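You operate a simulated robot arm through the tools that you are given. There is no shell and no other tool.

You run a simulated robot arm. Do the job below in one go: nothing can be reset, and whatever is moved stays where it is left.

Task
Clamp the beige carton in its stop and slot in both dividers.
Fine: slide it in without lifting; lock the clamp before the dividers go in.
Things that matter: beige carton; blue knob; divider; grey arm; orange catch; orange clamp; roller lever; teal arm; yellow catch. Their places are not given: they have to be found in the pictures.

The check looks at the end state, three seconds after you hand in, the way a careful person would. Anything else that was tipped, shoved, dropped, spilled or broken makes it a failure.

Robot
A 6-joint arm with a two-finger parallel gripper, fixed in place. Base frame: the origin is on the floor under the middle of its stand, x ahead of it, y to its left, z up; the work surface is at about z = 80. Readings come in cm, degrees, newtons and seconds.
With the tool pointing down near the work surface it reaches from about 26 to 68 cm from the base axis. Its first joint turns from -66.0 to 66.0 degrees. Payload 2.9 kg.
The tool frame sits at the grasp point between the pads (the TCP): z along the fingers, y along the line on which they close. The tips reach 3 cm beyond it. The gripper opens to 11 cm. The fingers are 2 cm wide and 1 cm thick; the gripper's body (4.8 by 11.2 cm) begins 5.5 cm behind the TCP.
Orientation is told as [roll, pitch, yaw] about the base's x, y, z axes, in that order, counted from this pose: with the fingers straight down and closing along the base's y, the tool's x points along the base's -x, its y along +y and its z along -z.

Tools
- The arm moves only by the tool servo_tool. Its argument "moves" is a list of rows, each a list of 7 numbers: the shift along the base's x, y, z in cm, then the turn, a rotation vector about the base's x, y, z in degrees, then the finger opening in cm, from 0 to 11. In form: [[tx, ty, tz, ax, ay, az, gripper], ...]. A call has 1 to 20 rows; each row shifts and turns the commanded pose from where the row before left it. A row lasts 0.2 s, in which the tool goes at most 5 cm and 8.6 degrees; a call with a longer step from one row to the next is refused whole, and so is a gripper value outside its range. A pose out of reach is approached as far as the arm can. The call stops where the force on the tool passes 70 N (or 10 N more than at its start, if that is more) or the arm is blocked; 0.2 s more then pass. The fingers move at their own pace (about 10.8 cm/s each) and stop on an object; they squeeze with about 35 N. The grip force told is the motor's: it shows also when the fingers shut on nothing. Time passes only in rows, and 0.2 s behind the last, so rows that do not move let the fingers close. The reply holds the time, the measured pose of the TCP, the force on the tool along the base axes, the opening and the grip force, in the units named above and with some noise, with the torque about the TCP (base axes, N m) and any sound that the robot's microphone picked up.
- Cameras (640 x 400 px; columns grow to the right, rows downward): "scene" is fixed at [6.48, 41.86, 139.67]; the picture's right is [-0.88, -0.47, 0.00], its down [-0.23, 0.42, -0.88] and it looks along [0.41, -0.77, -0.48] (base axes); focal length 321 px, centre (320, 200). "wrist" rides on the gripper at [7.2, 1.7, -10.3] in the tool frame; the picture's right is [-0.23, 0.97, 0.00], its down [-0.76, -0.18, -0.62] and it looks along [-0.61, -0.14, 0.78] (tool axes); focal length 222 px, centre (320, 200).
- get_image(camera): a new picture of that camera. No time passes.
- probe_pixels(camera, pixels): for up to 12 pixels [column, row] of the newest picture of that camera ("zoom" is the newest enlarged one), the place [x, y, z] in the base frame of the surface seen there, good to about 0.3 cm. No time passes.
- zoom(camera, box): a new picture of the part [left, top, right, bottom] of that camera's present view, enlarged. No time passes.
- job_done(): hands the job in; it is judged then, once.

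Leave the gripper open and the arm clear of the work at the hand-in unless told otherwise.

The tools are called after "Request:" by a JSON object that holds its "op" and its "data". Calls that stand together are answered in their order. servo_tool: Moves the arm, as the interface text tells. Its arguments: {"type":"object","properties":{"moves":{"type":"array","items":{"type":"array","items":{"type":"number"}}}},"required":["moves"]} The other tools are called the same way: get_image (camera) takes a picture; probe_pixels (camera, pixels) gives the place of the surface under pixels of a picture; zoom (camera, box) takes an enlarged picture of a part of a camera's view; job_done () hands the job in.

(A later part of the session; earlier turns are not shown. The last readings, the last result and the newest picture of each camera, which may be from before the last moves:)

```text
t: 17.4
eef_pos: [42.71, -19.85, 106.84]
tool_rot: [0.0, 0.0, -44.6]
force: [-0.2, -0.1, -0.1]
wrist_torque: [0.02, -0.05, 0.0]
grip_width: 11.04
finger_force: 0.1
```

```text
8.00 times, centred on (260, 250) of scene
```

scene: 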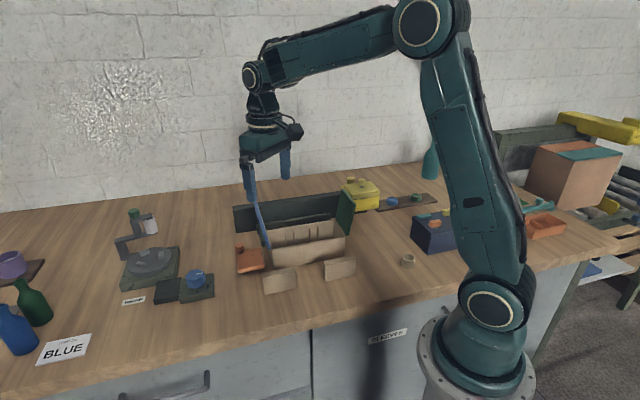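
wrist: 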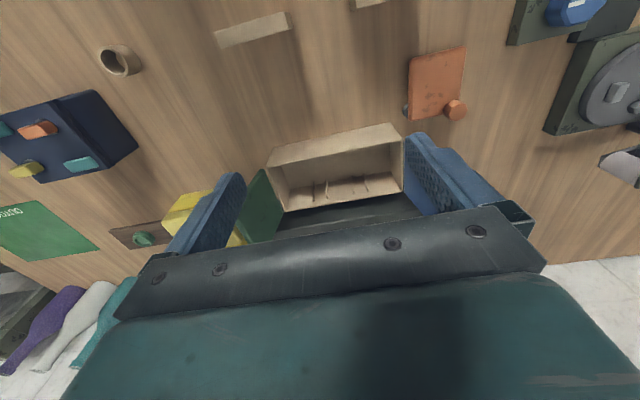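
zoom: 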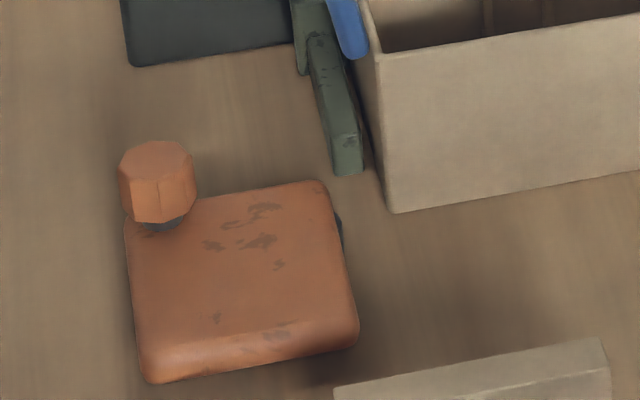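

The plate's pivot is near its right-back corner. I'll rotate the tool to yaw +45° in free air (so the gripper body clears the blue flap) and move above the clamp for a look from its carton side.

Request:
{"op": "servo_tool", "data": {"moves": [[0.8, 1, 0, 0, 0, 8.2, 11], [0.8, 1, 0, 0, 0, 8.2, 11], [0.8, 1, 0, 0, 0, 8.2, 11], [0.8, 1, 0, 0, 0, 8.2, 11], [0.8, 1, 0, 0, 0, 8.2, 11], [0.8, 1, 0, 0, 0, 8.2, 11], [0.8, 1, 0, 0, 0, 8.2, 11], [0.8, 1, 0, 0, 0, 8.2, 11], [0.8, 1, 0, 0, 0, 8.2, 11], [0.8, 1, 0, 0, 0, 8.2, 11], [0.8, 1, 0, 0, 0, 8, 11], [0, 0, 0, 0, 0, 0, 11]]}}

Request:
{"op": "get_image", "data": {"camera": "wrist"}}

Request:
{"op": "get_image", "data": {"camera": "scene"}}

```text
t: 20.0
eef_pos: [51.76, -8.93, 106.91]
tool_rot: [-0.1, 0.0, 45.4]
force: [0.7, 1.4, 0.2]
wrist_torque: [0.01, -0.02, -0.01]
grip_width: 11.02
finger_force: 0.1
```

```text
taken
```

wrist: 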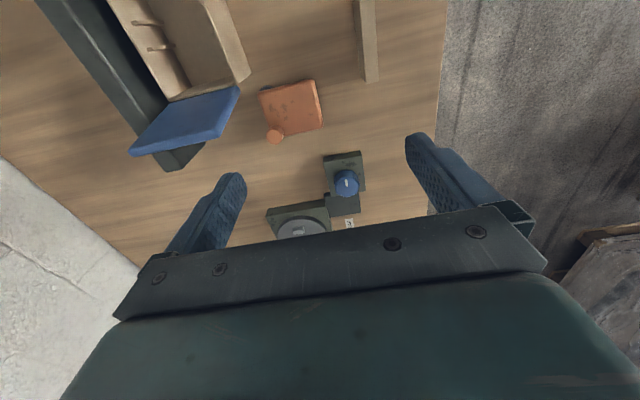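

```text
taken
```

scene: 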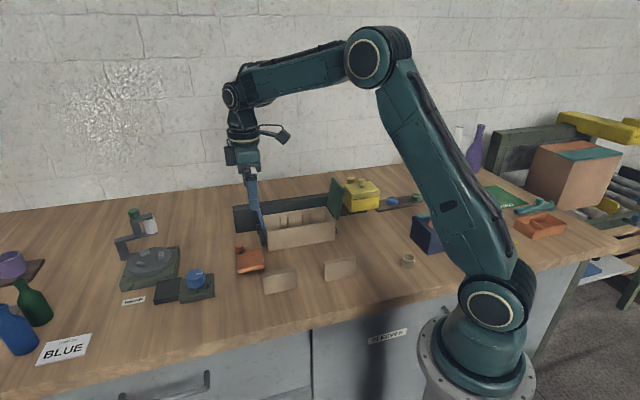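

Request:
{"op": "zoom", "data": {"camera": "wrist", "box": [240, 60, 350, 160]}}

```text
4.00 times, centred on (295, 110) of wrist
```

zoom: 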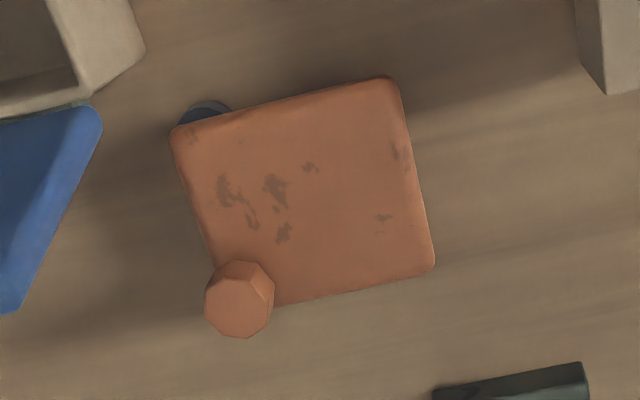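

Request:
{"op": "probe_pixels", "data": {"camera": "zoom", "pixels": [[205, 102], [185, 115], [200, 112], [222, 105], [205, 95], [176, 132], [393, 84], [430, 265], [240, 300], [240, 262], [300, 200], [275, 302]]}}

```text
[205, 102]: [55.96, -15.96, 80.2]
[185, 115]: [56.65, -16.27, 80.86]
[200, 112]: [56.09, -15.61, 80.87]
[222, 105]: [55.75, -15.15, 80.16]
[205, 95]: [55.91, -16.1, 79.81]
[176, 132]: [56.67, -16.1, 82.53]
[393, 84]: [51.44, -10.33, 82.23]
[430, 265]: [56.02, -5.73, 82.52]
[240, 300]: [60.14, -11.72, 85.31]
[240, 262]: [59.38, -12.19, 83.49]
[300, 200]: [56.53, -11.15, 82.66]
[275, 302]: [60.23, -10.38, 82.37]
```

The pivot disc centre comes out at about (56.6, −15.35) and the knob at (60.3, −11.9), about 5 cm apart, so swinging the knob toward the front and then right should bring the plate in front of the carton. I'll go above the knob with the fingers at 5 cm.

Request:
{"op": "servo_tool", "data": {"moves": [[1.7, -0.6, -2.5, 0, 0, 0, 8], [1.7, -0.6, -2.5, 0, 0, 0, 5], [1.7, -0.6, -2.5, 0, 0, 0, 5], [1.7, -0.6, -2.5, 0, 0, 0, 5], [1.74, -0.52, -2.5, 0, 0, 0, 5], [0, 0, -1.4, 0, 0, 0, 5], [0, 0, 0, 0, 0, 0, 5]]}}

Request:
{"op": "get_image", "data": {"camera": "wrist"}}

Request:
{"op": "zoom", "data": {"camera": "scene", "box": [200, 170, 340, 290]}}

```text
t: 21.6
eef_pos: [60.09, -11.92, 93.04]
tool_rot: [0.0, -0.1, 45.4]
force: [0.0, -0.3, 0.2]
wrist_torque: [-0.02, 0.02, -0.01]
grip_width: 5.0
finger_force: 0.1
```

```text
taken
```

wrist: 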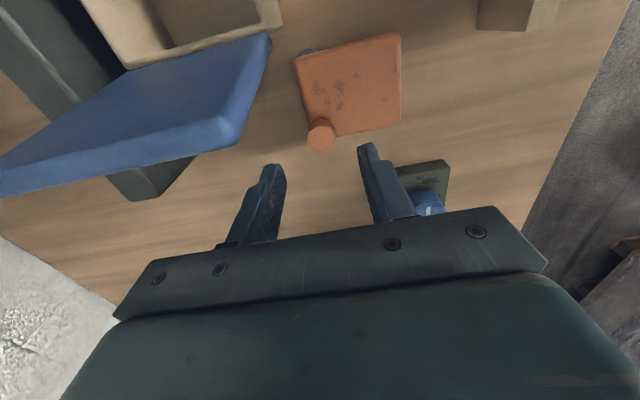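

```text
3.33 times, centred on (270, 230) of scene
```

zoom: 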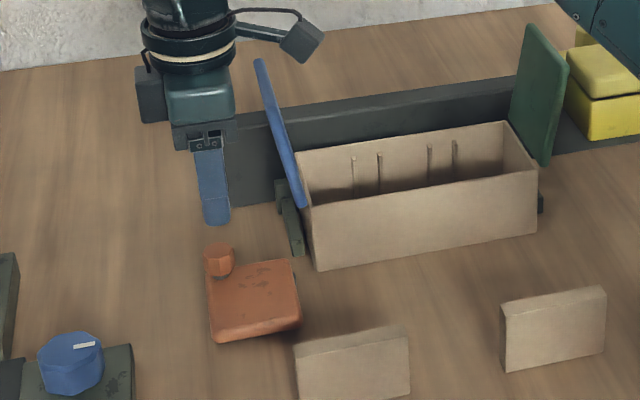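

Request:
{"op": "zoom", "data": {"camera": "wrist", "box": [270, 90, 370, 160]}}

Request:
{"op": "probe_pixels", "data": {"camera": "zoom", "pixels": [[322, 256], [280, 280], [370, 270], [325, 300], [322, 230], [300, 320], [350, 315]]}}

```text
5.71 times, centred on (320, 125) of wrist
```

zoom: 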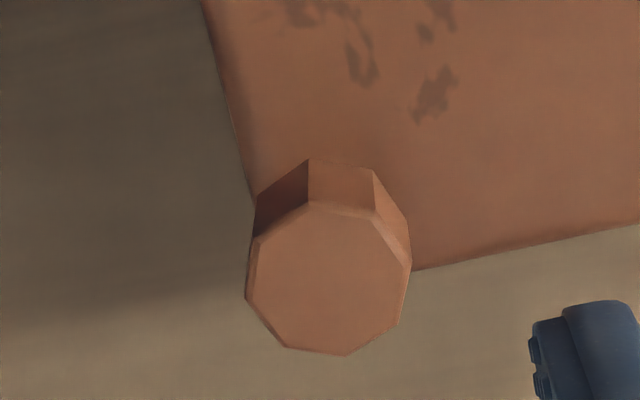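

```text
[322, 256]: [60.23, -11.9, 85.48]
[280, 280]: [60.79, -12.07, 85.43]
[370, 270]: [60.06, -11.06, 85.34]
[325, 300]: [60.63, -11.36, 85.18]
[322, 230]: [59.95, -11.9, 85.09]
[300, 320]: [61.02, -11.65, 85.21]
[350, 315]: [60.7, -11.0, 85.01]
```

The knob's top centre is at about (60.4, −11.65, 85.4). I move over it exactly and lower to z≈86.7, so the tips stay above the plate (top z≈83).

Request:
{"op": "servo_tool", "data": {"moves": [[0.3, 0.27, 0, 0, 0, 0, 5], [0, 0, -2.5, 0, 0, 0, 5], [0, 0, -2.5, 0, 0, 0, 5], [0, 0, -1.3, 0, 0, 0, 5], [0, 0, 0, 0, 0, 0, 5]]}}

Request:
{"op": "get_image", "data": {"camera": "wrist"}}

Request:
{"op": "zoom", "data": {"camera": "scene", "box": [215, 190, 295, 270]}}

```text
t: 22.8
eef_pos: [60.46, -11.63, 86.68]
tool_rot: [0.0, 0.0, 45.4]
force: [-0.1, 0.2, 0.1]
wrist_torque: [0.0, -0.01, -0.01]
grip_width: 5.03
finger_force: 0.1
```

```text
taken
```

wrist: 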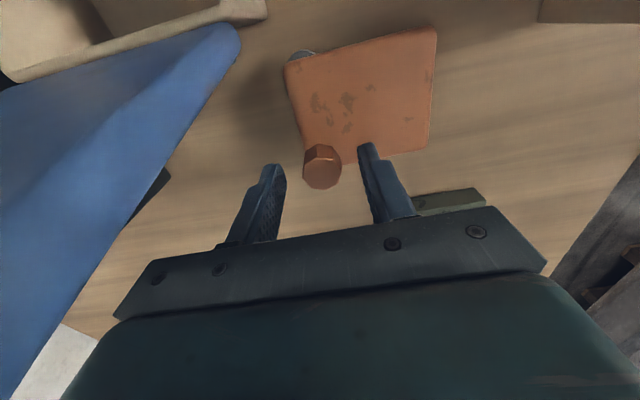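

```text
5.00 times, centred on (255, 230) of scene
```

zoom: 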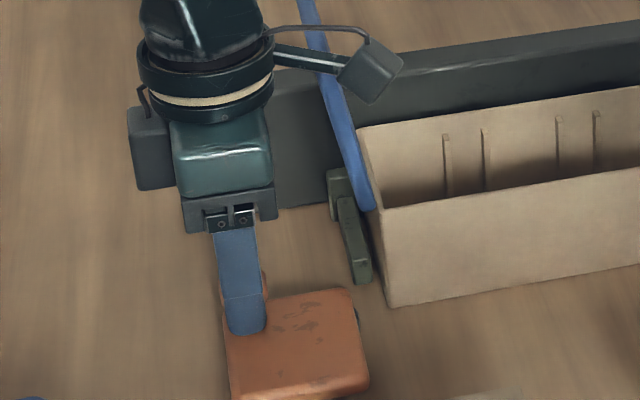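

The knob is between the fingers. I close on it.

Request:
{"op": "servo_tool", "data": {"moves": [[0, 0, 0, 0, 0, 0, 3], [0, 0, 0, 0, 0, 0, 1.5], [0, 0, 0, 0, 0, 0, 1.5], [0, 0, 0, 0, 0, 0, 1.5]]}}

```text
t: 23.8
eef_pos: [60.59, -11.56, 86.69]
tool_rot: [0.1, 0.1, 45.5]
force: [-7.9, 7.4, 1.8]
wrist_torque: [0.12, 0.45, -0.08]
grip_width: 2.5
finger_force: 44.7
```

The knob is held (2.5 cm wide), leaning slightly against the grip. I nudge it 0.55 cm toward the front along the arc to see whether the clamp turns.

Request:
{"op": "servo_tool", "data": {"moves": [[-0.2, 0.19, 0, 0, 0, 0, 1.5], [-0.21, 0.185, 0, 0, 0, 0, 1.5], [0, 0, 0, 0, 0, 0, 1.5]]}}

Request:
{"op": "get_image", "data": {"camera": "wrist"}}

```text
t: 24.6
eef_pos: [60.17, -11.22, 86.69]
tool_rot: [-0.2, 0.0, 45.3]
force: [5.8, -3.8, -4.3]
wrist_torque: [0.13, -0.46, 0.31]
grip_width: 2.48
finger_force: 44.9
```

```text
taken
```

wrist: 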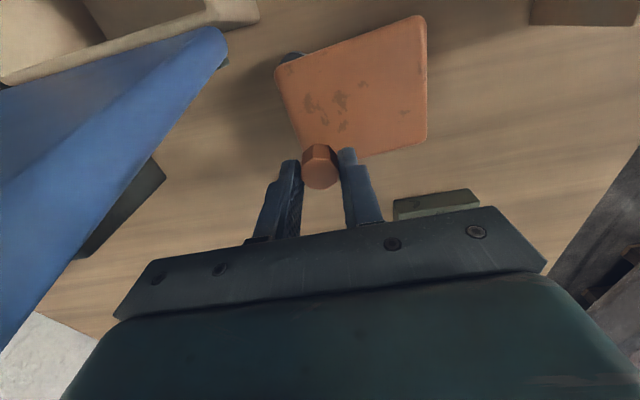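

The plate turned with the knob and only ~7 N resisted: it swings this way. I continue along the 5.35 cm arc about the pivot, turning the tool half as fast, 30° first.

Request:
{"op": "servo_tool", "data": {"moves": [[-0.37, 0.283, 0, 0, 0, 2.3, 1.5], [-0.394, 0.25, 0, 0, 0, 2.3, 1.5], [-0.414, 0.215, 0, 0, 0, 2.3, 1.5], [-0.431, 0.178, 0, 0, 0, 2.3, 1.5], [-0.445, 0.139, 0, 0, 0, 2.3, 1.5], [-0.455, 0.1, 0, 0, 0, 2.3, 1.5], [0, 0, 0, 0, 0, 0, 1.5]]}}

Request:
{"op": "get_image", "data": {"camera": "wrist"}}

Request:
{"op": "zoom", "data": {"camera": "scene", "box": [205, 180, 325, 280]}}

```text
t: 26.2
eef_pos: [57.58, -10.1, 86.66]
tool_rot: [0.1, 0.0, 59.1]
force: [5.3, -1.5, 5.4]
wrist_torque: [-0.06, -0.14, 0.32]
grip_width: 2.49
finger_force: 45.3
```

```text
taken
```

wrist: 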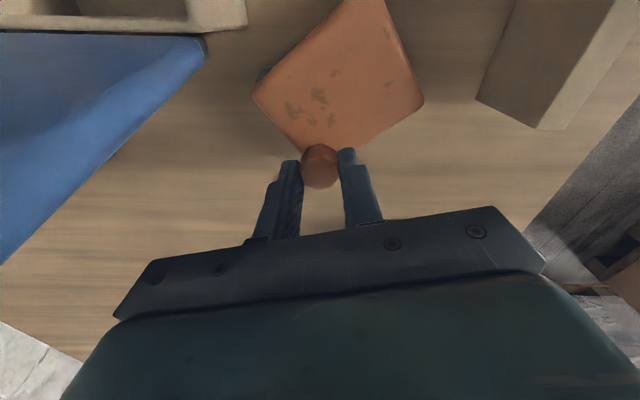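

```text
4.00 times, centred on (265, 230) of scene
```

zoom: 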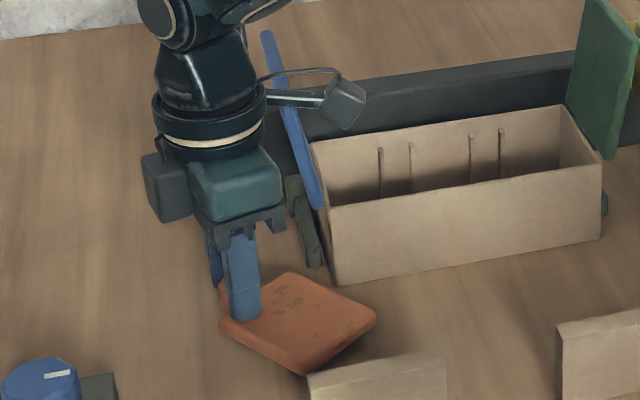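

The plate follows smoothly. Next 30° of the arc.

Request:
{"op": "servo_tool", "data": {"moves": [[-0.462, 0.06, 0, 0, 0, 2.3, 1.5], [-0.466, 0.02, 0, 0, 0, 2.3, 1.5], [-0.466, -0.021, 0, 0, 0, 2.3, 1.5], [-0.462, -0.062, 0, 0, 0, 2.3, 1.5], [-0.455, -0.102, 0, 0, 0, 2.3, 1.5], [-0.445, -0.141, 0, 0, 0, 2.3, 1.5], [0, 0, 0, 0, 0, 0, 1.5]]}}

Request:
{"op": "get_image", "data": {"camera": "wrist"}}

Request:
{"op": "zoom", "data": {"camera": "scene", "box": [205, 180, 325, 280]}}

```text
t: 27.8
eef_pos: [54.76, -10.29, 86.67]
tool_rot: [0.0, 0.0, 73.0]
force: [7.7, -0.1, 8.5]
wrist_torque: [0.04, -0.24, 0.32]
grip_width: 2.52
finger_force: 45.1
```

```text
taken
```

wrist: 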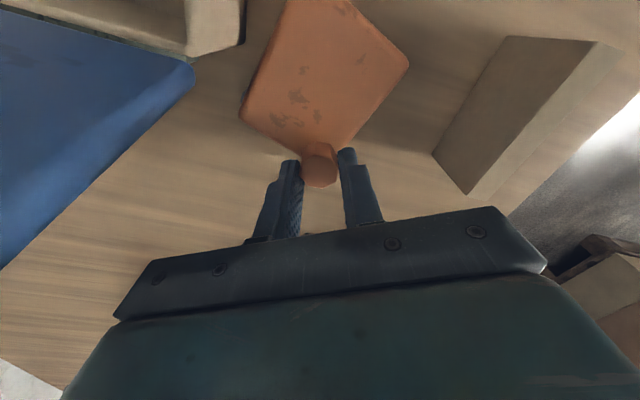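

```text
4.00 times, centred on (265, 230) of scene
```

zoom: 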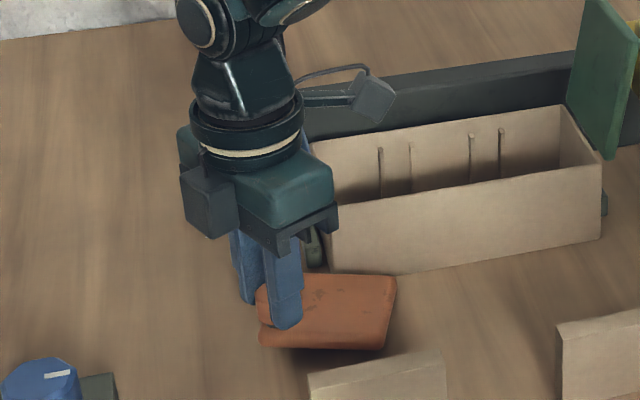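

Request:
{"op": "servo_tool", "data": {"moves": [[-0.43, -0.179, 0, 0, 0, 2.3, 1.5], [-0.413, -0.216, 0, 0, 0, 2.3, 1.5], [-0.393, -0.251, 0, 0, 0, 2.3, 1.5], [-0.369, -0.285, 0, 0, 0, 2.3, 1.5], [0, 0, 0, 0, 0, 0, 1.5]]}}

Request:
{"op": "get_image", "data": {"camera": "wrist"}}

Request:
{"op": "zoom", "data": {"camera": "scene", "box": [205, 180, 325, 280]}}

```text
t: 29.0
eef_pos: [53.33, -11.22, 86.6]
tool_rot: [-0.2, 0.0, 82.4]
force: [19.7, 9.1, 1.3]
wrist_torque: [-0.24, -0.51, 0.0]
grip_width: 2.5
finger_force: 44.7
```

```text
taken
```

wrist: 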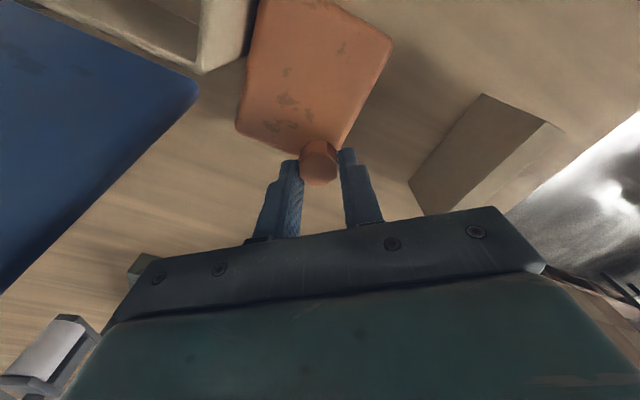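

```text
4.00 times, centred on (265, 230) of scene
```

zoom: 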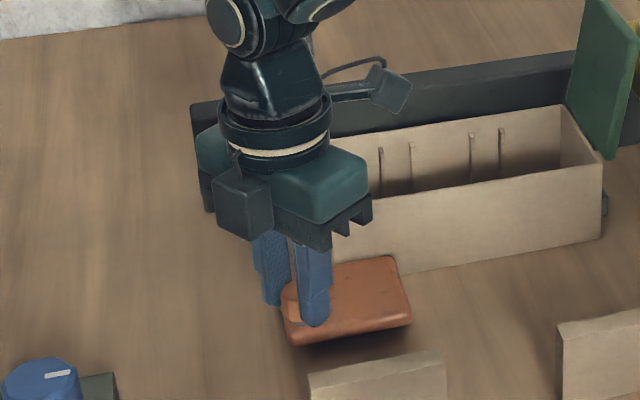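

Resistance went up to about 21 N. I zoom in to see whether the plate has met the carton.

Request:
{"op": "zoom", "data": {"camera": "scene", "box": [270, 225, 330, 275]}}

Request:
{"op": "zoom", "data": {"camera": "wrist", "box": [180, 0, 420, 190]}}

```text
8.00 times, centred on (300, 250) of scene
```

zoom: 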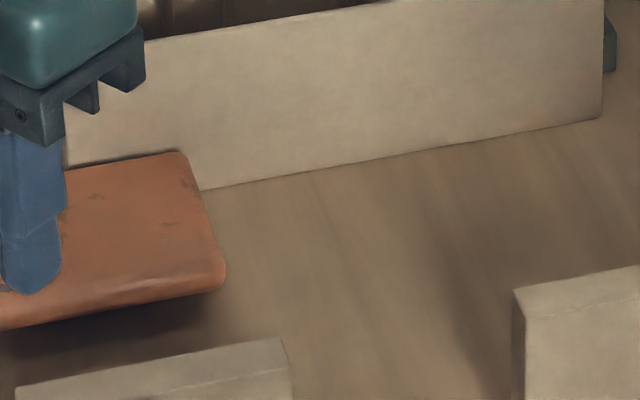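

```text
2.11 times, centred on (300, 95) of wrist
```

zoom: 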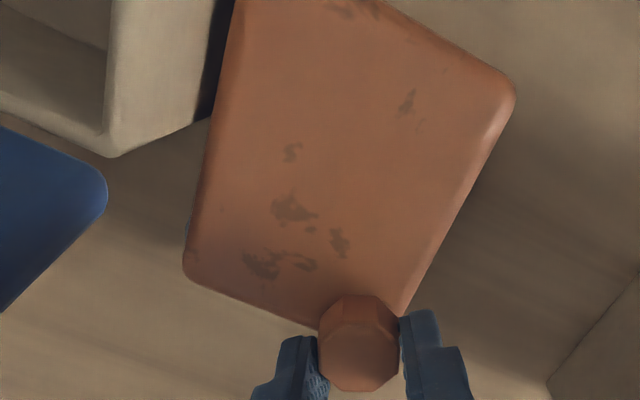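

Request:
{"op": "probe_pixels", "data": {"camera": "zoom", "pixels": [[235, 20], [215, 110], [190, 265], [200, 80], [185, 110], [160, 130], [225, 60], [205, 90], [315, 322], [500, 90], [360, 350], [115, 150]]}}

Request:
{"op": "zoom", "data": {"camera": "scene", "box": [275, 235, 310, 265]}}

Request:
{"op": "probe_pixels", "data": {"camera": "scene", "pixels": [[300, 248], [297, 246], [294, 244], [300, 246], [305, 247], [310, 246], [320, 244]]}}

```text
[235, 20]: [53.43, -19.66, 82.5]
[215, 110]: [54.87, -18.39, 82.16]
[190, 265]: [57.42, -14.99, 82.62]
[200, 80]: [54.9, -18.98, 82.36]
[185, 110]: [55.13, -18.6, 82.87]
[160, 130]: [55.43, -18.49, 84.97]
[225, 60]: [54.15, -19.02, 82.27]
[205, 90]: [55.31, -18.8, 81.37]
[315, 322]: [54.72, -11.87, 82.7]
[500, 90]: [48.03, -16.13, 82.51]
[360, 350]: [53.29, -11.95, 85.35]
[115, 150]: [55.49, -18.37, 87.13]
```

```text
13.33 times, centred on (292, 250) of scene
```

zoom: 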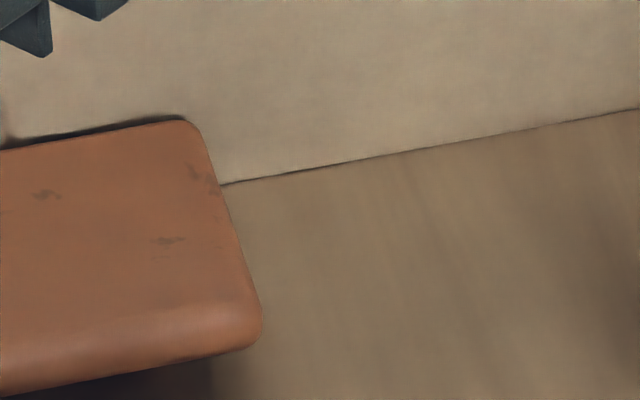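

```text
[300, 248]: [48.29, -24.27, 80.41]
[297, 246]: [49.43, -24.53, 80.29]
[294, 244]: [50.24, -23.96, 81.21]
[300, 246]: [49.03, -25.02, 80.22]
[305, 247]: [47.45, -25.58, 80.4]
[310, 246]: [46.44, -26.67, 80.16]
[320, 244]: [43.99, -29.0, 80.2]
```

The plate edge is about 0.4 cm short of the carton front, nearly parallel to it. I carry on in small 2.5° steps, watching force and sound.

Request:
{"op": "servo_tool", "data": {"moves": [[-0.175, -0.154, 0, 0, 0, 1, 1.5], [-0.168, -0.162, 0, 0, 0, 1, 1.5], [0, 0, 0, 0, 0, 0, 1.5]]}}

Request:
{"op": "zoom", "data": {"camera": "wrist", "box": [180, 0, 420, 190]}}

```text
t: 29.8
eef_pos: [53.4, -11.44, 86.52]
tool_rot: [-0.7, -0.2, 84.8]
force: [35.1, 21.7, -11.3]
wrist_torque: [0.36, -0.95, 0.26]
grip_width: 2.47
finger_force: 45.3
```

```text
2.11 times, centred on (300, 95) of wrist
```

zoom: 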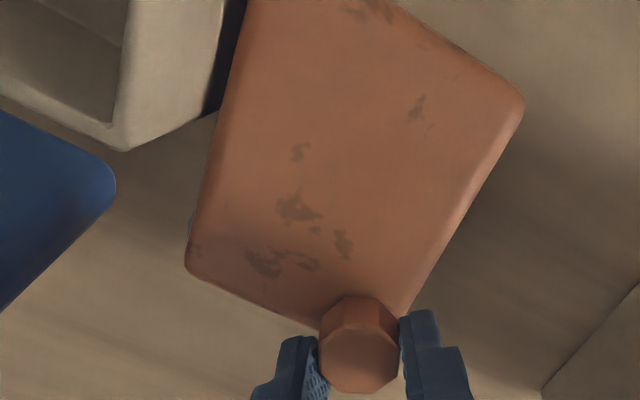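

The knob no longer moves at ~41 N: the clamp has reached its end. I relieve the force, then open the fingers and check whether it stays.

Request:
{"op": "servo_tool", "data": {"moves": [[0.2, 0.18, 0, 0, 0, 0, 1.5], [0.1, 0.1, 0, 0, 0, 0, 1.5], [0, 0, 0, 0, 0, 0, 4.5], [0, 0, 0, 0, 0, 0, 5.5], [0, 0, 0, 0, 0, 0, 5.5]]}}

Request:
{"op": "servo_tool", "data": {"moves": [[0, 0, 2, 0, 0, 0, 5.5], [0, 0, 4, 0, 0, 0, 5.5], [0, 0, 4, 0, 0, 0, 5.5], [0, 0, 4, 0, 0, 0, 5.5], [0, 0, 0, 0, 0, 0, 5.5]]}}

Request:
{"op": "get_image", "data": {"camera": "wrist"}}

Request:
{"op": "zoom", "data": {"camera": "scene", "box": [215, 190, 335, 290]}}

```text
t: 31.0
eef_pos: [53.11, -11.38, 86.61]
tool_rot: [0.0, 0.0, 84.2]
force: [-0.4, 0.6, 0.4]
wrist_torque: [-0.01, -0.04, -0.01]
grip_width: 5.5
finger_force: 0.0
```

```text
t: 32.2
eef_pos: [53.25, -11.28, 100.66]
tool_rot: [-0.1, 0.0, 84.2]
force: [0.1, 0.1, 0.5]
wrist_torque: [-0.02, -0.01, -0.05]
grip_width: 5.48
finger_force: 0.1
```

```text
taken
```

wrist: 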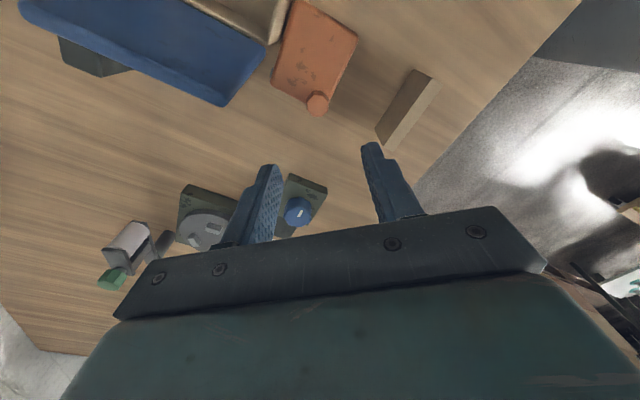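

```text
4.00 times, centred on (275, 240) of scene
```

zoom: 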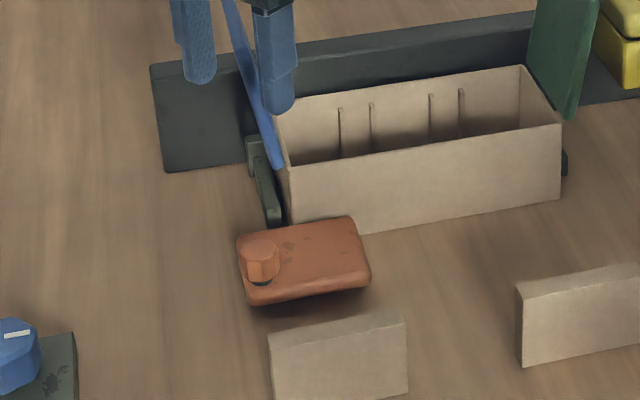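

The clamp stays swung in front of the carton. I zoom in on it to judge whether it's fully home.

Request:
{"op": "zoom", "data": {"camera": "scene", "box": [268, 230, 318, 270]}}

Request:
{"op": "probe_pixels", "data": {"camera": "zoom", "pixels": [[80, 100], [230, 80], [340, 60], [410, 58], [450, 220], [150, 310], [60, 310], [120, 130], [440, 100], [250, 120], [350, 40], [200, 60]]}}

Request:
{"op": "zoom", "data": {"camera": "wrist", "box": [250, 0, 370, 130]}}

```text
10.00 times, centred on (293, 250) of scene
```

zoom: 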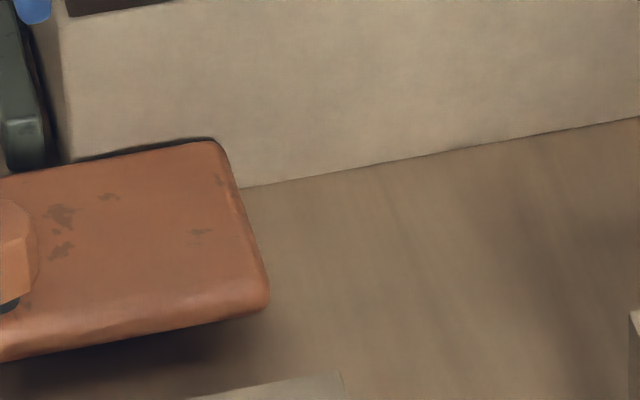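

```text
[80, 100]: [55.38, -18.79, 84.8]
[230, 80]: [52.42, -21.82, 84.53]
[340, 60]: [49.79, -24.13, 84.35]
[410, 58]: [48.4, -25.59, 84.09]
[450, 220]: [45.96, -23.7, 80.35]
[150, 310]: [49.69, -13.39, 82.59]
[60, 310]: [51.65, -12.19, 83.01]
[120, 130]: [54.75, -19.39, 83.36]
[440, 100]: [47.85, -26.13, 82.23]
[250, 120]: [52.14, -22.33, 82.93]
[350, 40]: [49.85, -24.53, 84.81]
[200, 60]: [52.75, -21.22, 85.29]
```

```text
3.08 times, centred on (310, 65) of wrist
```

zoom: 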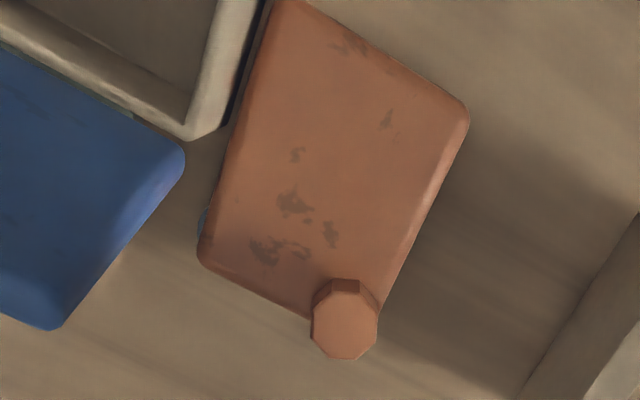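

Request:
{"op": "zoom", "data": {"camera": "wrist", "box": [250, 0, 370, 130]}}

Request:
{"op": "probe_pixels", "data": {"camera": "zoom", "pixels": [[268, 30], [245, 100], [225, 170], [205, 235], [460, 125], [430, 190], [400, 250], [380, 300], [350, 40], [420, 85], [343, 322], [215, 255]]}}

Request:
{"op": "probe_pixels", "data": {"camera": "zoom", "pixels": [[250, 20], [222, 110], [200, 128], [240, 60], [230, 120], [255, 50], [238, 95], [210, 100], [225, 50], [203, 222], [207, 215], [260, 15]]}}

```text
3.08 times, centred on (310, 65) of wrist
```

zoom: 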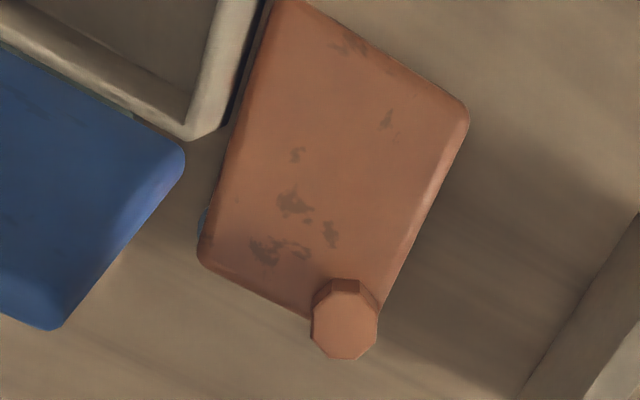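

```text
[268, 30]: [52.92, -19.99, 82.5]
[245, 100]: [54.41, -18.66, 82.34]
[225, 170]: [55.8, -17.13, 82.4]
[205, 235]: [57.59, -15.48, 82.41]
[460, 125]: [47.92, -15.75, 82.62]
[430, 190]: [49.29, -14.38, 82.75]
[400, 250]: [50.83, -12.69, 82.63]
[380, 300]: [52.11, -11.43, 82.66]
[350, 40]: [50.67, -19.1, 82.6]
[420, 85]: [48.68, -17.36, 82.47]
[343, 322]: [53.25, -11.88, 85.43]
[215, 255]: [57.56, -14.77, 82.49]
```

```text
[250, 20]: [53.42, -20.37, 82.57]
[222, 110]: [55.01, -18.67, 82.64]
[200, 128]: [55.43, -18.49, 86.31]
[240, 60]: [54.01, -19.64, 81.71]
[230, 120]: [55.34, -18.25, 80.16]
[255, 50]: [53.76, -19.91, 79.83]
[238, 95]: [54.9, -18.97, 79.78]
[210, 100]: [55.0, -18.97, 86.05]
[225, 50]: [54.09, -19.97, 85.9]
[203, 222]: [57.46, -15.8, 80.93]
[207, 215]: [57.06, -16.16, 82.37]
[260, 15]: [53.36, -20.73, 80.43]
```

The clamp plate is now square in front of the carton (turned 90°, edge at v≈51.8 against the carton front at ≈52.2) and hard against its end stop. Next the dividers: I move above the left one (centre about (44.2,−7.3)) with yaw +45.4°, so the fingers close across its thickness.

Request:
{"op": "servo_tool", "data": {"moves": [[-1.8, 0.8, 0, 0, 0, -7.76, 5], [-1.8, 0.8, 0, 0, 0, -7.76, 5], [-1.8, 0.8, 0, 0, 0, -7.76, 5], [-1.8, 0.8, 0, 0, 0, -7.76, 5], [-1.8, 0.8, 0, 0, 0, -7.76, 5], [0, 0, -3, 0, 0, 0, 5], [0, 0, 0, 0, 0, 0, 5]]}}

Request:
{"op": "get_image", "data": {"camera": "wrist"}}

Request:
{"op": "zoom", "data": {"camera": "wrist", "box": [240, 20, 440, 170]}}

```text
t: 33.8
eef_pos: [44.06, -7.37, 97.6]
tool_rot: [0.0, 0.0, 45.4]
force: [0.5, -0.3, -0.2]
wrist_torque: [0.02, -0.03, -0.02]
grip_width: 5.01
finger_force: 0.0
```

```text
taken
```

wrist: 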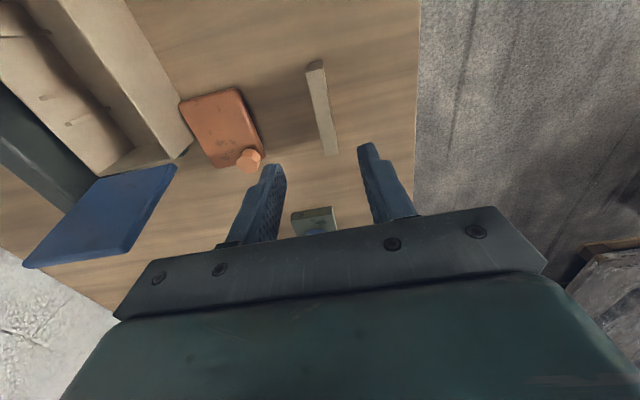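

```text
2.67 times, centred on (340, 95) of wrist
```

zoom: 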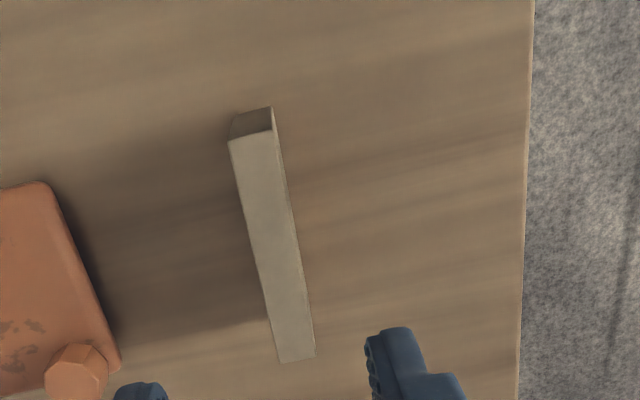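

Request:
{"op": "probe_pixels", "data": {"camera": "zoom", "pixels": [[233, 142], [274, 134], [283, 358], [311, 352], [254, 140], [297, 355], [275, 245], [250, 220], [290, 220], [265, 300], [300, 290], [262, 180]]}}

```text
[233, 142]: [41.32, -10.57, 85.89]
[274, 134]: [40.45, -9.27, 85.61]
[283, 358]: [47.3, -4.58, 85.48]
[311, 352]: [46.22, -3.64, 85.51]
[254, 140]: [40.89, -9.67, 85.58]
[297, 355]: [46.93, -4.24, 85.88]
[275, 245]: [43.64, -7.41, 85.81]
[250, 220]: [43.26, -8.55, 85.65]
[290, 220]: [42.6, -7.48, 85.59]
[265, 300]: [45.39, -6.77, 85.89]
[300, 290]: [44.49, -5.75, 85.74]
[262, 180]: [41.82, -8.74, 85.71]
```

The left divider's top centre is at about (43.8,−7.0), z≈85.9, 1.4 cm thick, at 44.7°. I shift onto it and lower to z≈85.1 around it.

Request:
{"op": "servo_tool", "data": {"moves": [[-0.24, 0.36, -3, 0, 0, 0, 5], [0, 0, -3.5, 0, 0, 0, 5], [0, 0, -3.5, 0, 0, 0, 5], [0, 0, -2.5, 0, 0, 0, 5], [0, 0, 0, 0, 0, 0, 5]]}}

Request:
{"op": "get_image", "data": {"camera": "wrist"}}

Request:
{"op": "zoom", "data": {"camera": "scene", "box": [225, 200, 345, 300]}}

```text
t: 35.0
eef_pos: [43.86, -6.96, 85.1]
tool_rot: [0.1, 0.1, 45.5]
force: [0.6, 0.7, 0.4]
wrist_torque: [0.03, -0.03, -0.01]
grip_width: 5.05
finger_force: 0.0
```

```text
taken
```

wrist: 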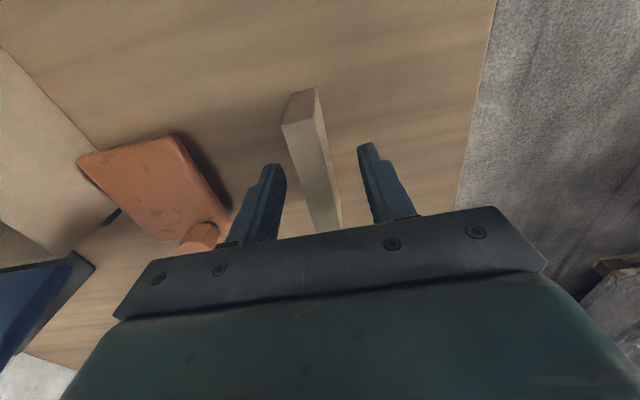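

```text
4.00 times, centred on (285, 250) of scene
```

zoom: 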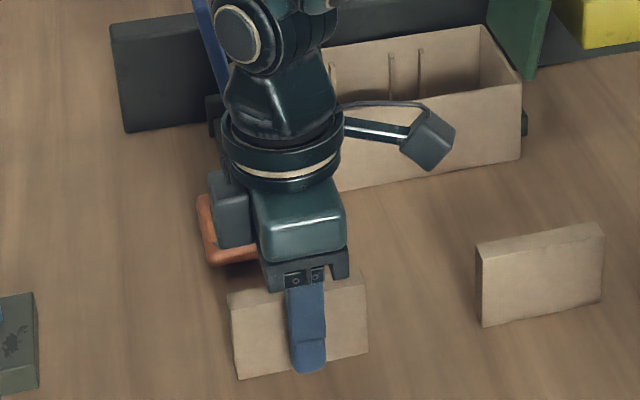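

The divider stands between the fingers. I close on it and lift straight up.

Request:
{"op": "servo_tool", "data": {"moves": [[0, 0, 0, 0, 0, 0, 3], [0, 0, 0, 0, 0, 0, 1.8], [0, 0, 0, 0, 0, 0, 0.8], [0, 0, 0, 0, 0, 0, 0.8], [0, 0, 0, 0, 0, 0, 0.8]]}}

```text
t: 36.2
eef_pos: [43.69, -7.04, 85.04]
tool_rot: [0.0, 0.1, 45.4]
force: [0.1, 0.3, -0.4]
wrist_torque: [-0.02, 0.02, 0.01]
grip_width: 1.49
finger_force: 35.4
```

Held (1.49 cm wide, 35 N). Lifting about 17 cm.

Request:
{"op": "servo_tool", "data": {"moves": [[0, 0, 1, 0, 0, 0, 0.8], [0, 0, 2.5, 0, 0, 0, 0.8], [0, 0, 3, 0, 0, 0, 0.8], [0, 0, 3.5, 0, 0, 0, 0.8], [0, 0, 3.5, 0, 0, 0, 0.8], [0, 0, 3.5, 0, 0, 0, 0.8], [0, 0, 0, 0, 0, 0, 0.8]]}}

Request:
{"op": "get_image", "data": {"camera": "wrist"}}

Request:
{"op": "zoom", "data": {"camera": "scene", "box": [220, 150, 360, 290]}}

```text
t: 37.8
eef_pos: [43.8, -6.85, 102.12]
tool_rot: [-0.1, 0.0, 45.4]
force: [1.2, -0.3, -0.1]
wrist_torque: [0.0, 0.01, 0.0]
grip_width: 1.49
finger_force: 35.0
```

```text
taken
```

wrist: 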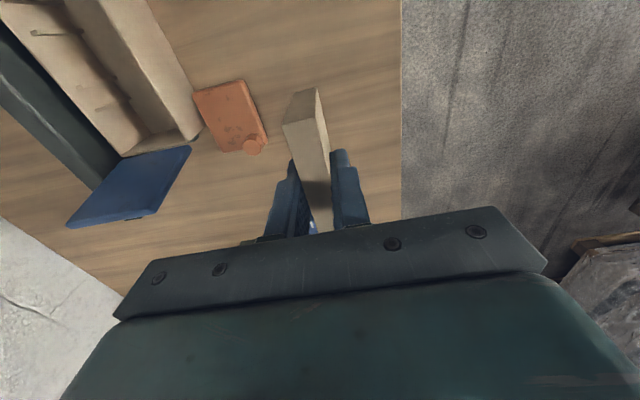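

```text
2.86 times, centred on (290, 220) of scene
```

zoom: 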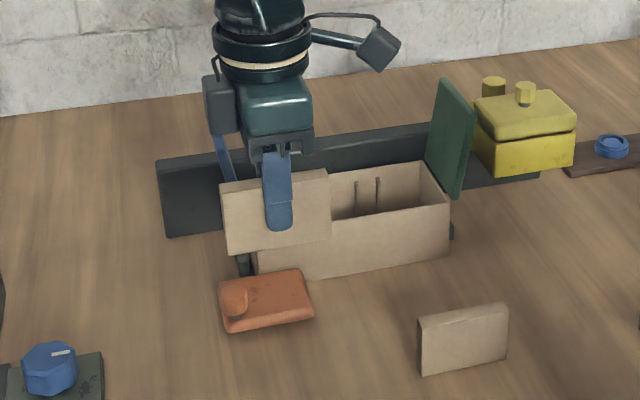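

The divider hangs level. I measure where its ends are relative to the tool.

Request:
{"op": "zoom", "data": {"camera": "scene", "box": [260, 200, 350, 250]}}

Request:
{"op": "zoom", "data": {"camera": "wrist", "box": [260, 70, 370, 240]}}

```text
7.11 times, centred on (305, 225) of scene
```

zoom: 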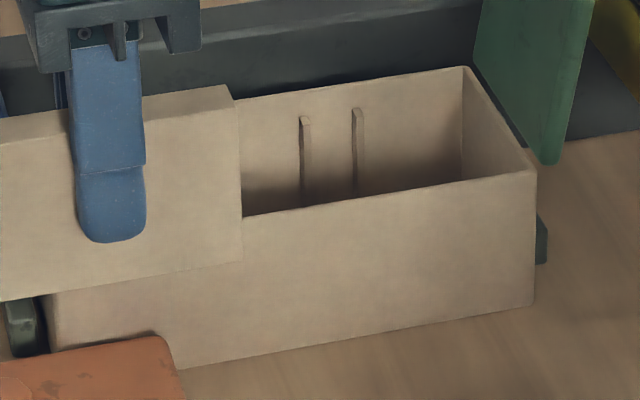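

```text
2.35 times, centred on (315, 155) of wrist
```

zoom: 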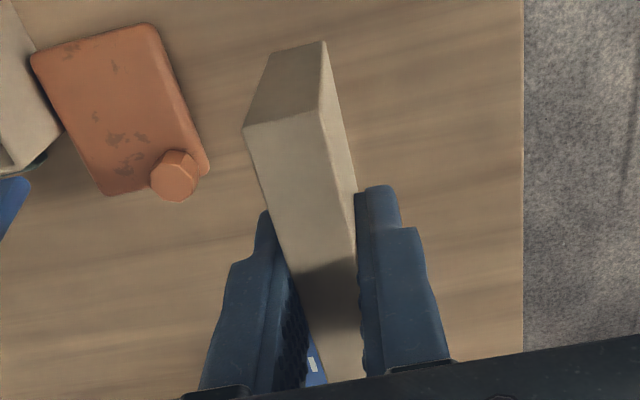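

Request:
{"op": "probe_pixels", "data": {"camera": "zoom", "pixels": [[248, 128], [315, 115], [285, 122], [322, 45], [275, 55], [300, 43], [280, 80], [345, 180], [330, 250], [270, 190]]}}

Request:
{"op": "zoom", "data": {"camera": "scene", "box": [255, 195, 305, 250]}}

```text
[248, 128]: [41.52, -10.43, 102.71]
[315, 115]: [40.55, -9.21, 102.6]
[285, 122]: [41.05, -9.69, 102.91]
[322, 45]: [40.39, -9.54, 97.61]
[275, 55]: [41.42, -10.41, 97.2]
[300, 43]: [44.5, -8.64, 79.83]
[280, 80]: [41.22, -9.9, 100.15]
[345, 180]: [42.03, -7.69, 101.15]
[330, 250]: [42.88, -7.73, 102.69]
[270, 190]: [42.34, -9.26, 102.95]
```

```text
7.27 times, centred on (280, 222) of scene
```

zoom: 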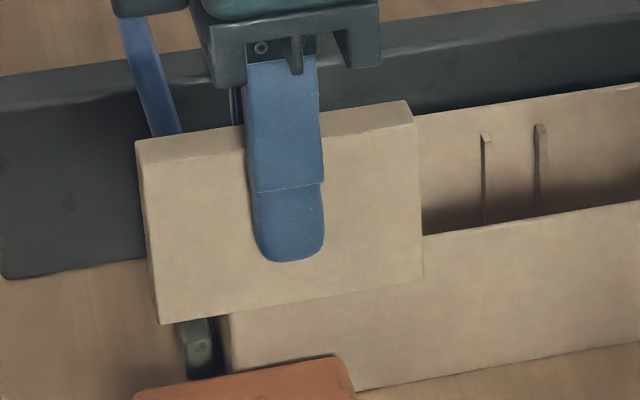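

Request:
{"op": "probe_pixels", "data": {"camera": "zoom", "pixels": [[143, 168], [410, 130], [160, 318], [418, 275], [140, 145], [406, 105], [147, 240], [416, 200], [320, 112], [200, 310], [300, 292], [380, 280]]}}

```text
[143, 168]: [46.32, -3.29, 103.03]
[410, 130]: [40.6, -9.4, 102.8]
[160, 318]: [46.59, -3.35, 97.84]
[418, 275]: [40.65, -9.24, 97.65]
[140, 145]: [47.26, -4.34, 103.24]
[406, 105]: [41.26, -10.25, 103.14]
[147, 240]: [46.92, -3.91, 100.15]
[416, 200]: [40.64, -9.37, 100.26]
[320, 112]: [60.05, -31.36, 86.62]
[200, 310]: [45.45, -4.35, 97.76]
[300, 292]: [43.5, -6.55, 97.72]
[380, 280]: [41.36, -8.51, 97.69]
```

The divider is centred in the grip to ~0.1 cm (bottom 5 cm below the TCP). I raise it, rotate −90° in free air and shift sideways to line up with the left slot, still in front of the carton.

Request:
{"op": "servo_tool", "data": {"moves": [[0, 0, 2, 0, 0, 0, 0.8], [-0.42, -0.42, 0.2, 0, 0, -8.2, 0.8], [-0.42, -0.42, 0, 0, 0, -8.2, 0.8], [-0.42, -0.42, 0, 0, 0, -8.2, 0.8], [-0.42, -0.42, 0, 0, 0, -8.2, 0.8], [-0.42, -0.42, 0, 0, 0, -8.2, 0.8], [-0.42, -0.42, 0, 0, 0, -8.2, 0.8], [-0.42, -0.42, 0, 0, 0, -8.2, 0.8], [-0.42, -0.42, 0, 0, 0, -8.2, 0.8], [-0.42, -0.42, 0, 0, 0, -8.2, 0.8], [-0.42, -0.42, 0, 0, 0, -8.2, 0.8], [-0.4, -0.4, 0, 0, 0, -8, 0.8], [0, 0, 0, 0, 0, 0, 0.8]]}}

Request:
{"op": "get_image", "data": {"camera": "scene"}}

Request:
{"op": "get_image", "data": {"camera": "wrist"}}

```text
t: 40.6
eef_pos: [39.19, -11.54, 104.26]
tool_rot: [0.0, 0.0, -44.7]
force: [-0.5, -0.9, 0.0]
wrist_torque: [0.0, -0.05, -0.01]
grip_width: 1.44
finger_force: 35.1
```

```text
taken
```

scene: 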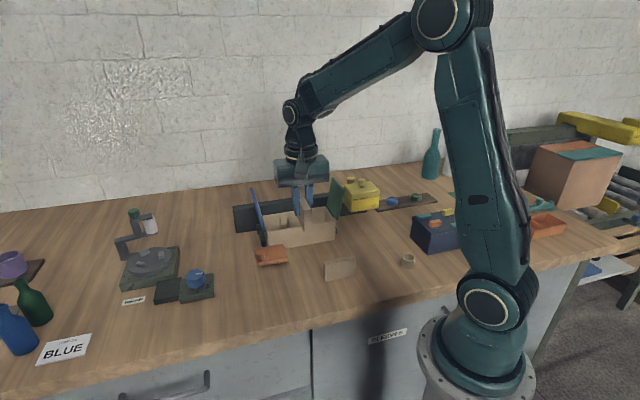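

```text
taken
```

wrist: 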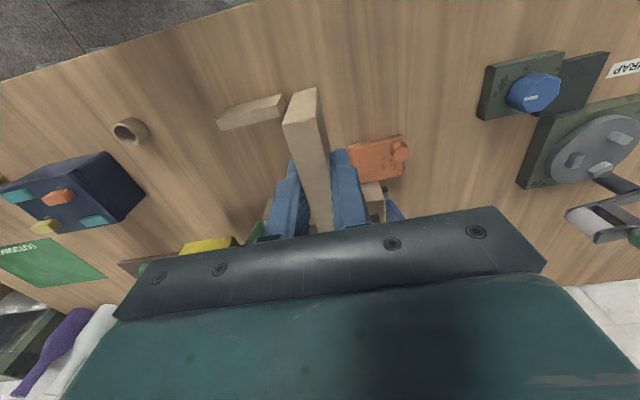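

Now I move along the slot direction to hover over the left slot (u≈−19.6, v≈57) at this height.

Request:
{"op": "servo_tool", "data": {"moves": [[2.129, -2.114, 0, 0, 0, 0, 0.8], [2.129, -2.114, 0, 0, 0, 0, 0.8], [2.129, -2.114, 0, 0, 0, 0, 0.8], [2.129, -2.114, 0, 0, 0, 0, 0.8], [2.129, -2.114, 0, 0, 0, 0, 0.8], [2.129, -2.114, 0, 0, 0, 0, 0.8], [2.129, -2.0, 0, 0, 0, 0, 0.8], [0, 0, 0, 0, 0, 0, 0.8]]}}

Request:
{"op": "zoom", "data": {"camera": "scene", "box": [230, 150, 370, 270]}}

Request:
{"op": "get_image", "data": {"camera": "wrist"}}

```text
t: 42.4
eef_pos: [54.19, -26.39, 104.43]
tool_rot: [0.0, 0.0, -44.6]
force: [0.9, -0.5, -0.1]
wrist_torque: [0.0, 0.0, 0.0]
grip_width: 1.48
finger_force: 34.7
```

```text
3.33 times, centred on (300, 210) of scene
```

zoom: 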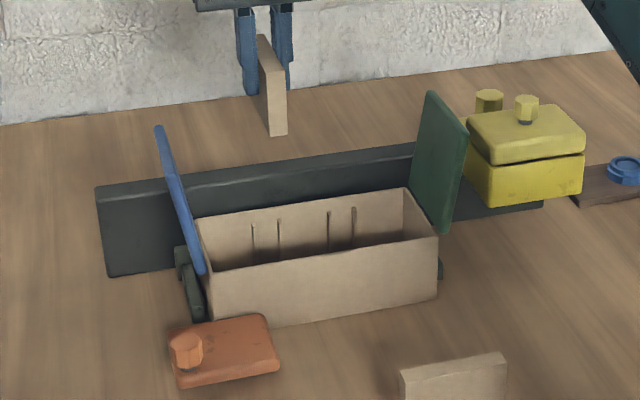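

```text
taken
```

wrist: 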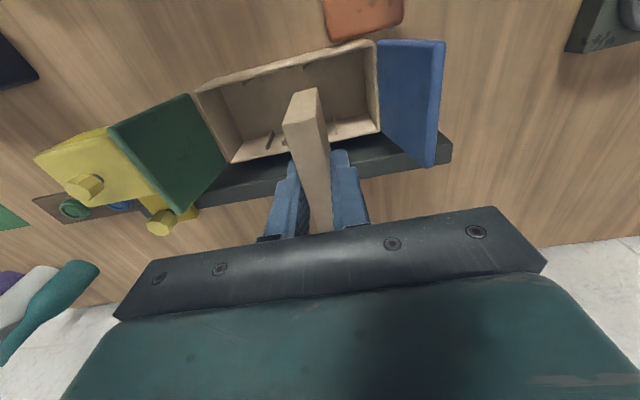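

Now I measure the carton's inner edges and ribs closely in the scene and wrist views.

Request:
{"op": "zoom", "data": {"camera": "scene", "box": [285, 205, 345, 245]}}

Request:
{"op": "zoom", "data": {"camera": "wrist", "box": [180, 20, 400, 180]}}

```text
10.00 times, centred on (315, 225) of scene
```

zoom: 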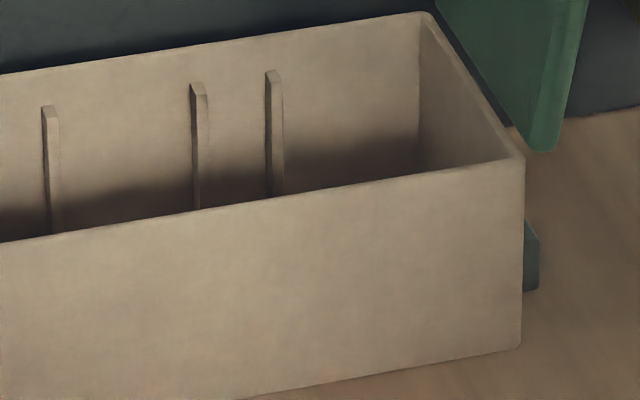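

```text
2.50 times, centred on (290, 100) of wrist
```

zoom: 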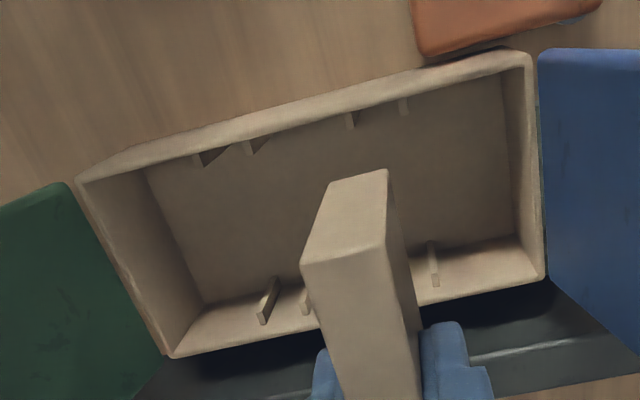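

Request:
{"op": "probe_pixels", "data": {"camera": "zoom", "pixels": [[200, 158], [249, 149], [351, 121], [404, 107], [265, 318], [304, 308], [434, 282], [300, 125], [300, 100], [400, 302], [220, 342], [450, 285]]}}

Request:
{"op": "probe_pixels", "data": {"camera": "zoom", "pixels": [[305, 262], [385, 248], [330, 185], [384, 172], [345, 255], [360, 180], [300, 270], [380, 260], [376, 100], [226, 150], [240, 337], [470, 292]]}}

```text
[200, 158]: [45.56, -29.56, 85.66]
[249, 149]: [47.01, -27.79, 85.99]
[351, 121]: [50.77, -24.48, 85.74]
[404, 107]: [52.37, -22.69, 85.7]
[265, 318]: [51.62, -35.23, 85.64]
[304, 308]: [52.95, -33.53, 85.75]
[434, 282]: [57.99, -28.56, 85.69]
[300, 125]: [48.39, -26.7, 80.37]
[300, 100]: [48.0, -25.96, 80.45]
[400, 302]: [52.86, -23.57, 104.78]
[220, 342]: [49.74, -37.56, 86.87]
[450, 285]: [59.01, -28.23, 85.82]
```

```text
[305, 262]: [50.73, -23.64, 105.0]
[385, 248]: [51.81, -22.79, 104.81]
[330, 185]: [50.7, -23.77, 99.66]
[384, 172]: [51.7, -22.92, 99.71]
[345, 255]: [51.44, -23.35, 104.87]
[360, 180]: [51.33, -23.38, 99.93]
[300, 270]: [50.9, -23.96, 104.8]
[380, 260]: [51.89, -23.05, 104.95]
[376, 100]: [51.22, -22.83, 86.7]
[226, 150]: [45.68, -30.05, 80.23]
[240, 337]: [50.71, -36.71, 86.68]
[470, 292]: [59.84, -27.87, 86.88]
```

Request:
{"op": "zoom", "data": {"camera": "wrist", "box": [300, 30, 390, 90]}}

Request:
{"op": "zoom", "data": {"camera": "wrist", "box": [230, 110, 390, 180]}}

```text
6.67 times, centred on (345, 60) of wrist
```

zoom: 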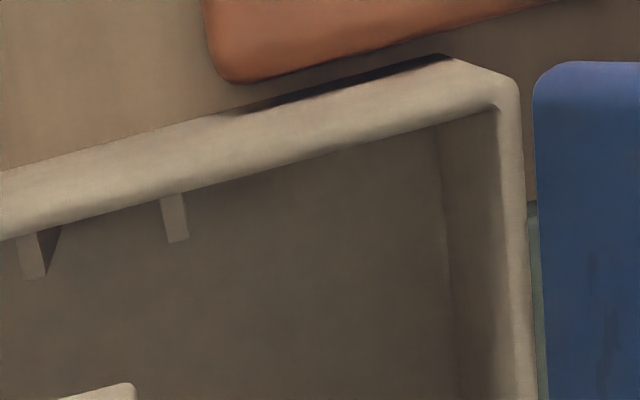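

```text
4.00 times, centred on (310, 145) of wrist
```

zoom: 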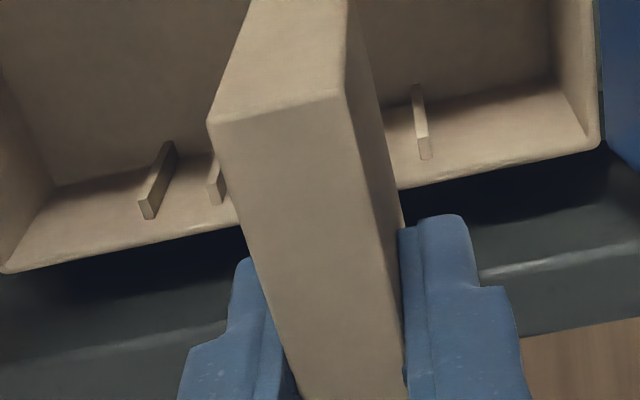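

Request:
{"op": "probe_pixels", "data": {"camera": "zoom", "pixels": [[60, 258], [120, 246], [180, 235], [420, 180], [480, 168], [540, 155], [60, 250], [120, 236], [480, 160], [100, 190], [460, 115], [520, 100]]}}

Request:
{"op": "zoom", "data": {"camera": "wrist", "box": [300, 30, 390, 90]}}

Request:
{"op": "probe_pixels", "data": {"camera": "zoom", "pixels": [[100, 205], [250, 165], [400, 120], [100, 185], [250, 140], [400, 95], [100, 150], [250, 110], [60, 235], [180, 235], [35, 270], [300, 160]]}}

```text
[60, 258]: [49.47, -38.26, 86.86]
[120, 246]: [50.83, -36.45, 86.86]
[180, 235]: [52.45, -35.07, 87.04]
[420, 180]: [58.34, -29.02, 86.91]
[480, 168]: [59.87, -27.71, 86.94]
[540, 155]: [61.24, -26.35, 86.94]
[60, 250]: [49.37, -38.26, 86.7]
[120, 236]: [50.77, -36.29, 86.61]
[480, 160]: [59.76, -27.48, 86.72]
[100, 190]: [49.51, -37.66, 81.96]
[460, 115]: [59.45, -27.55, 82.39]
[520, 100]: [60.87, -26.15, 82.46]
```

```text
6.67 times, centred on (345, 60) of wrist
```

zoom: 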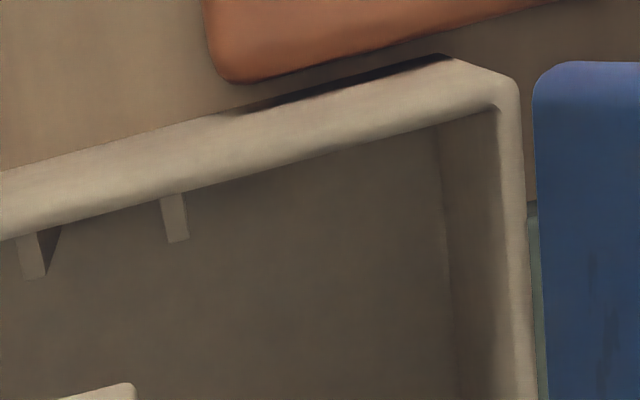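

```text
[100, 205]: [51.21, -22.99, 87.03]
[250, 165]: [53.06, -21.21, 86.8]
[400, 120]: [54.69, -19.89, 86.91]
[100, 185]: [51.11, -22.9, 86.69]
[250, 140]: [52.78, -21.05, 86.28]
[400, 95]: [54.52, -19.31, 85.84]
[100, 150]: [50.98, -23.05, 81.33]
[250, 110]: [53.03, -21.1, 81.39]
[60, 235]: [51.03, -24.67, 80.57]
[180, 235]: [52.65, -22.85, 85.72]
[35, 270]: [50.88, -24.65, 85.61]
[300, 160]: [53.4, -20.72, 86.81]
```

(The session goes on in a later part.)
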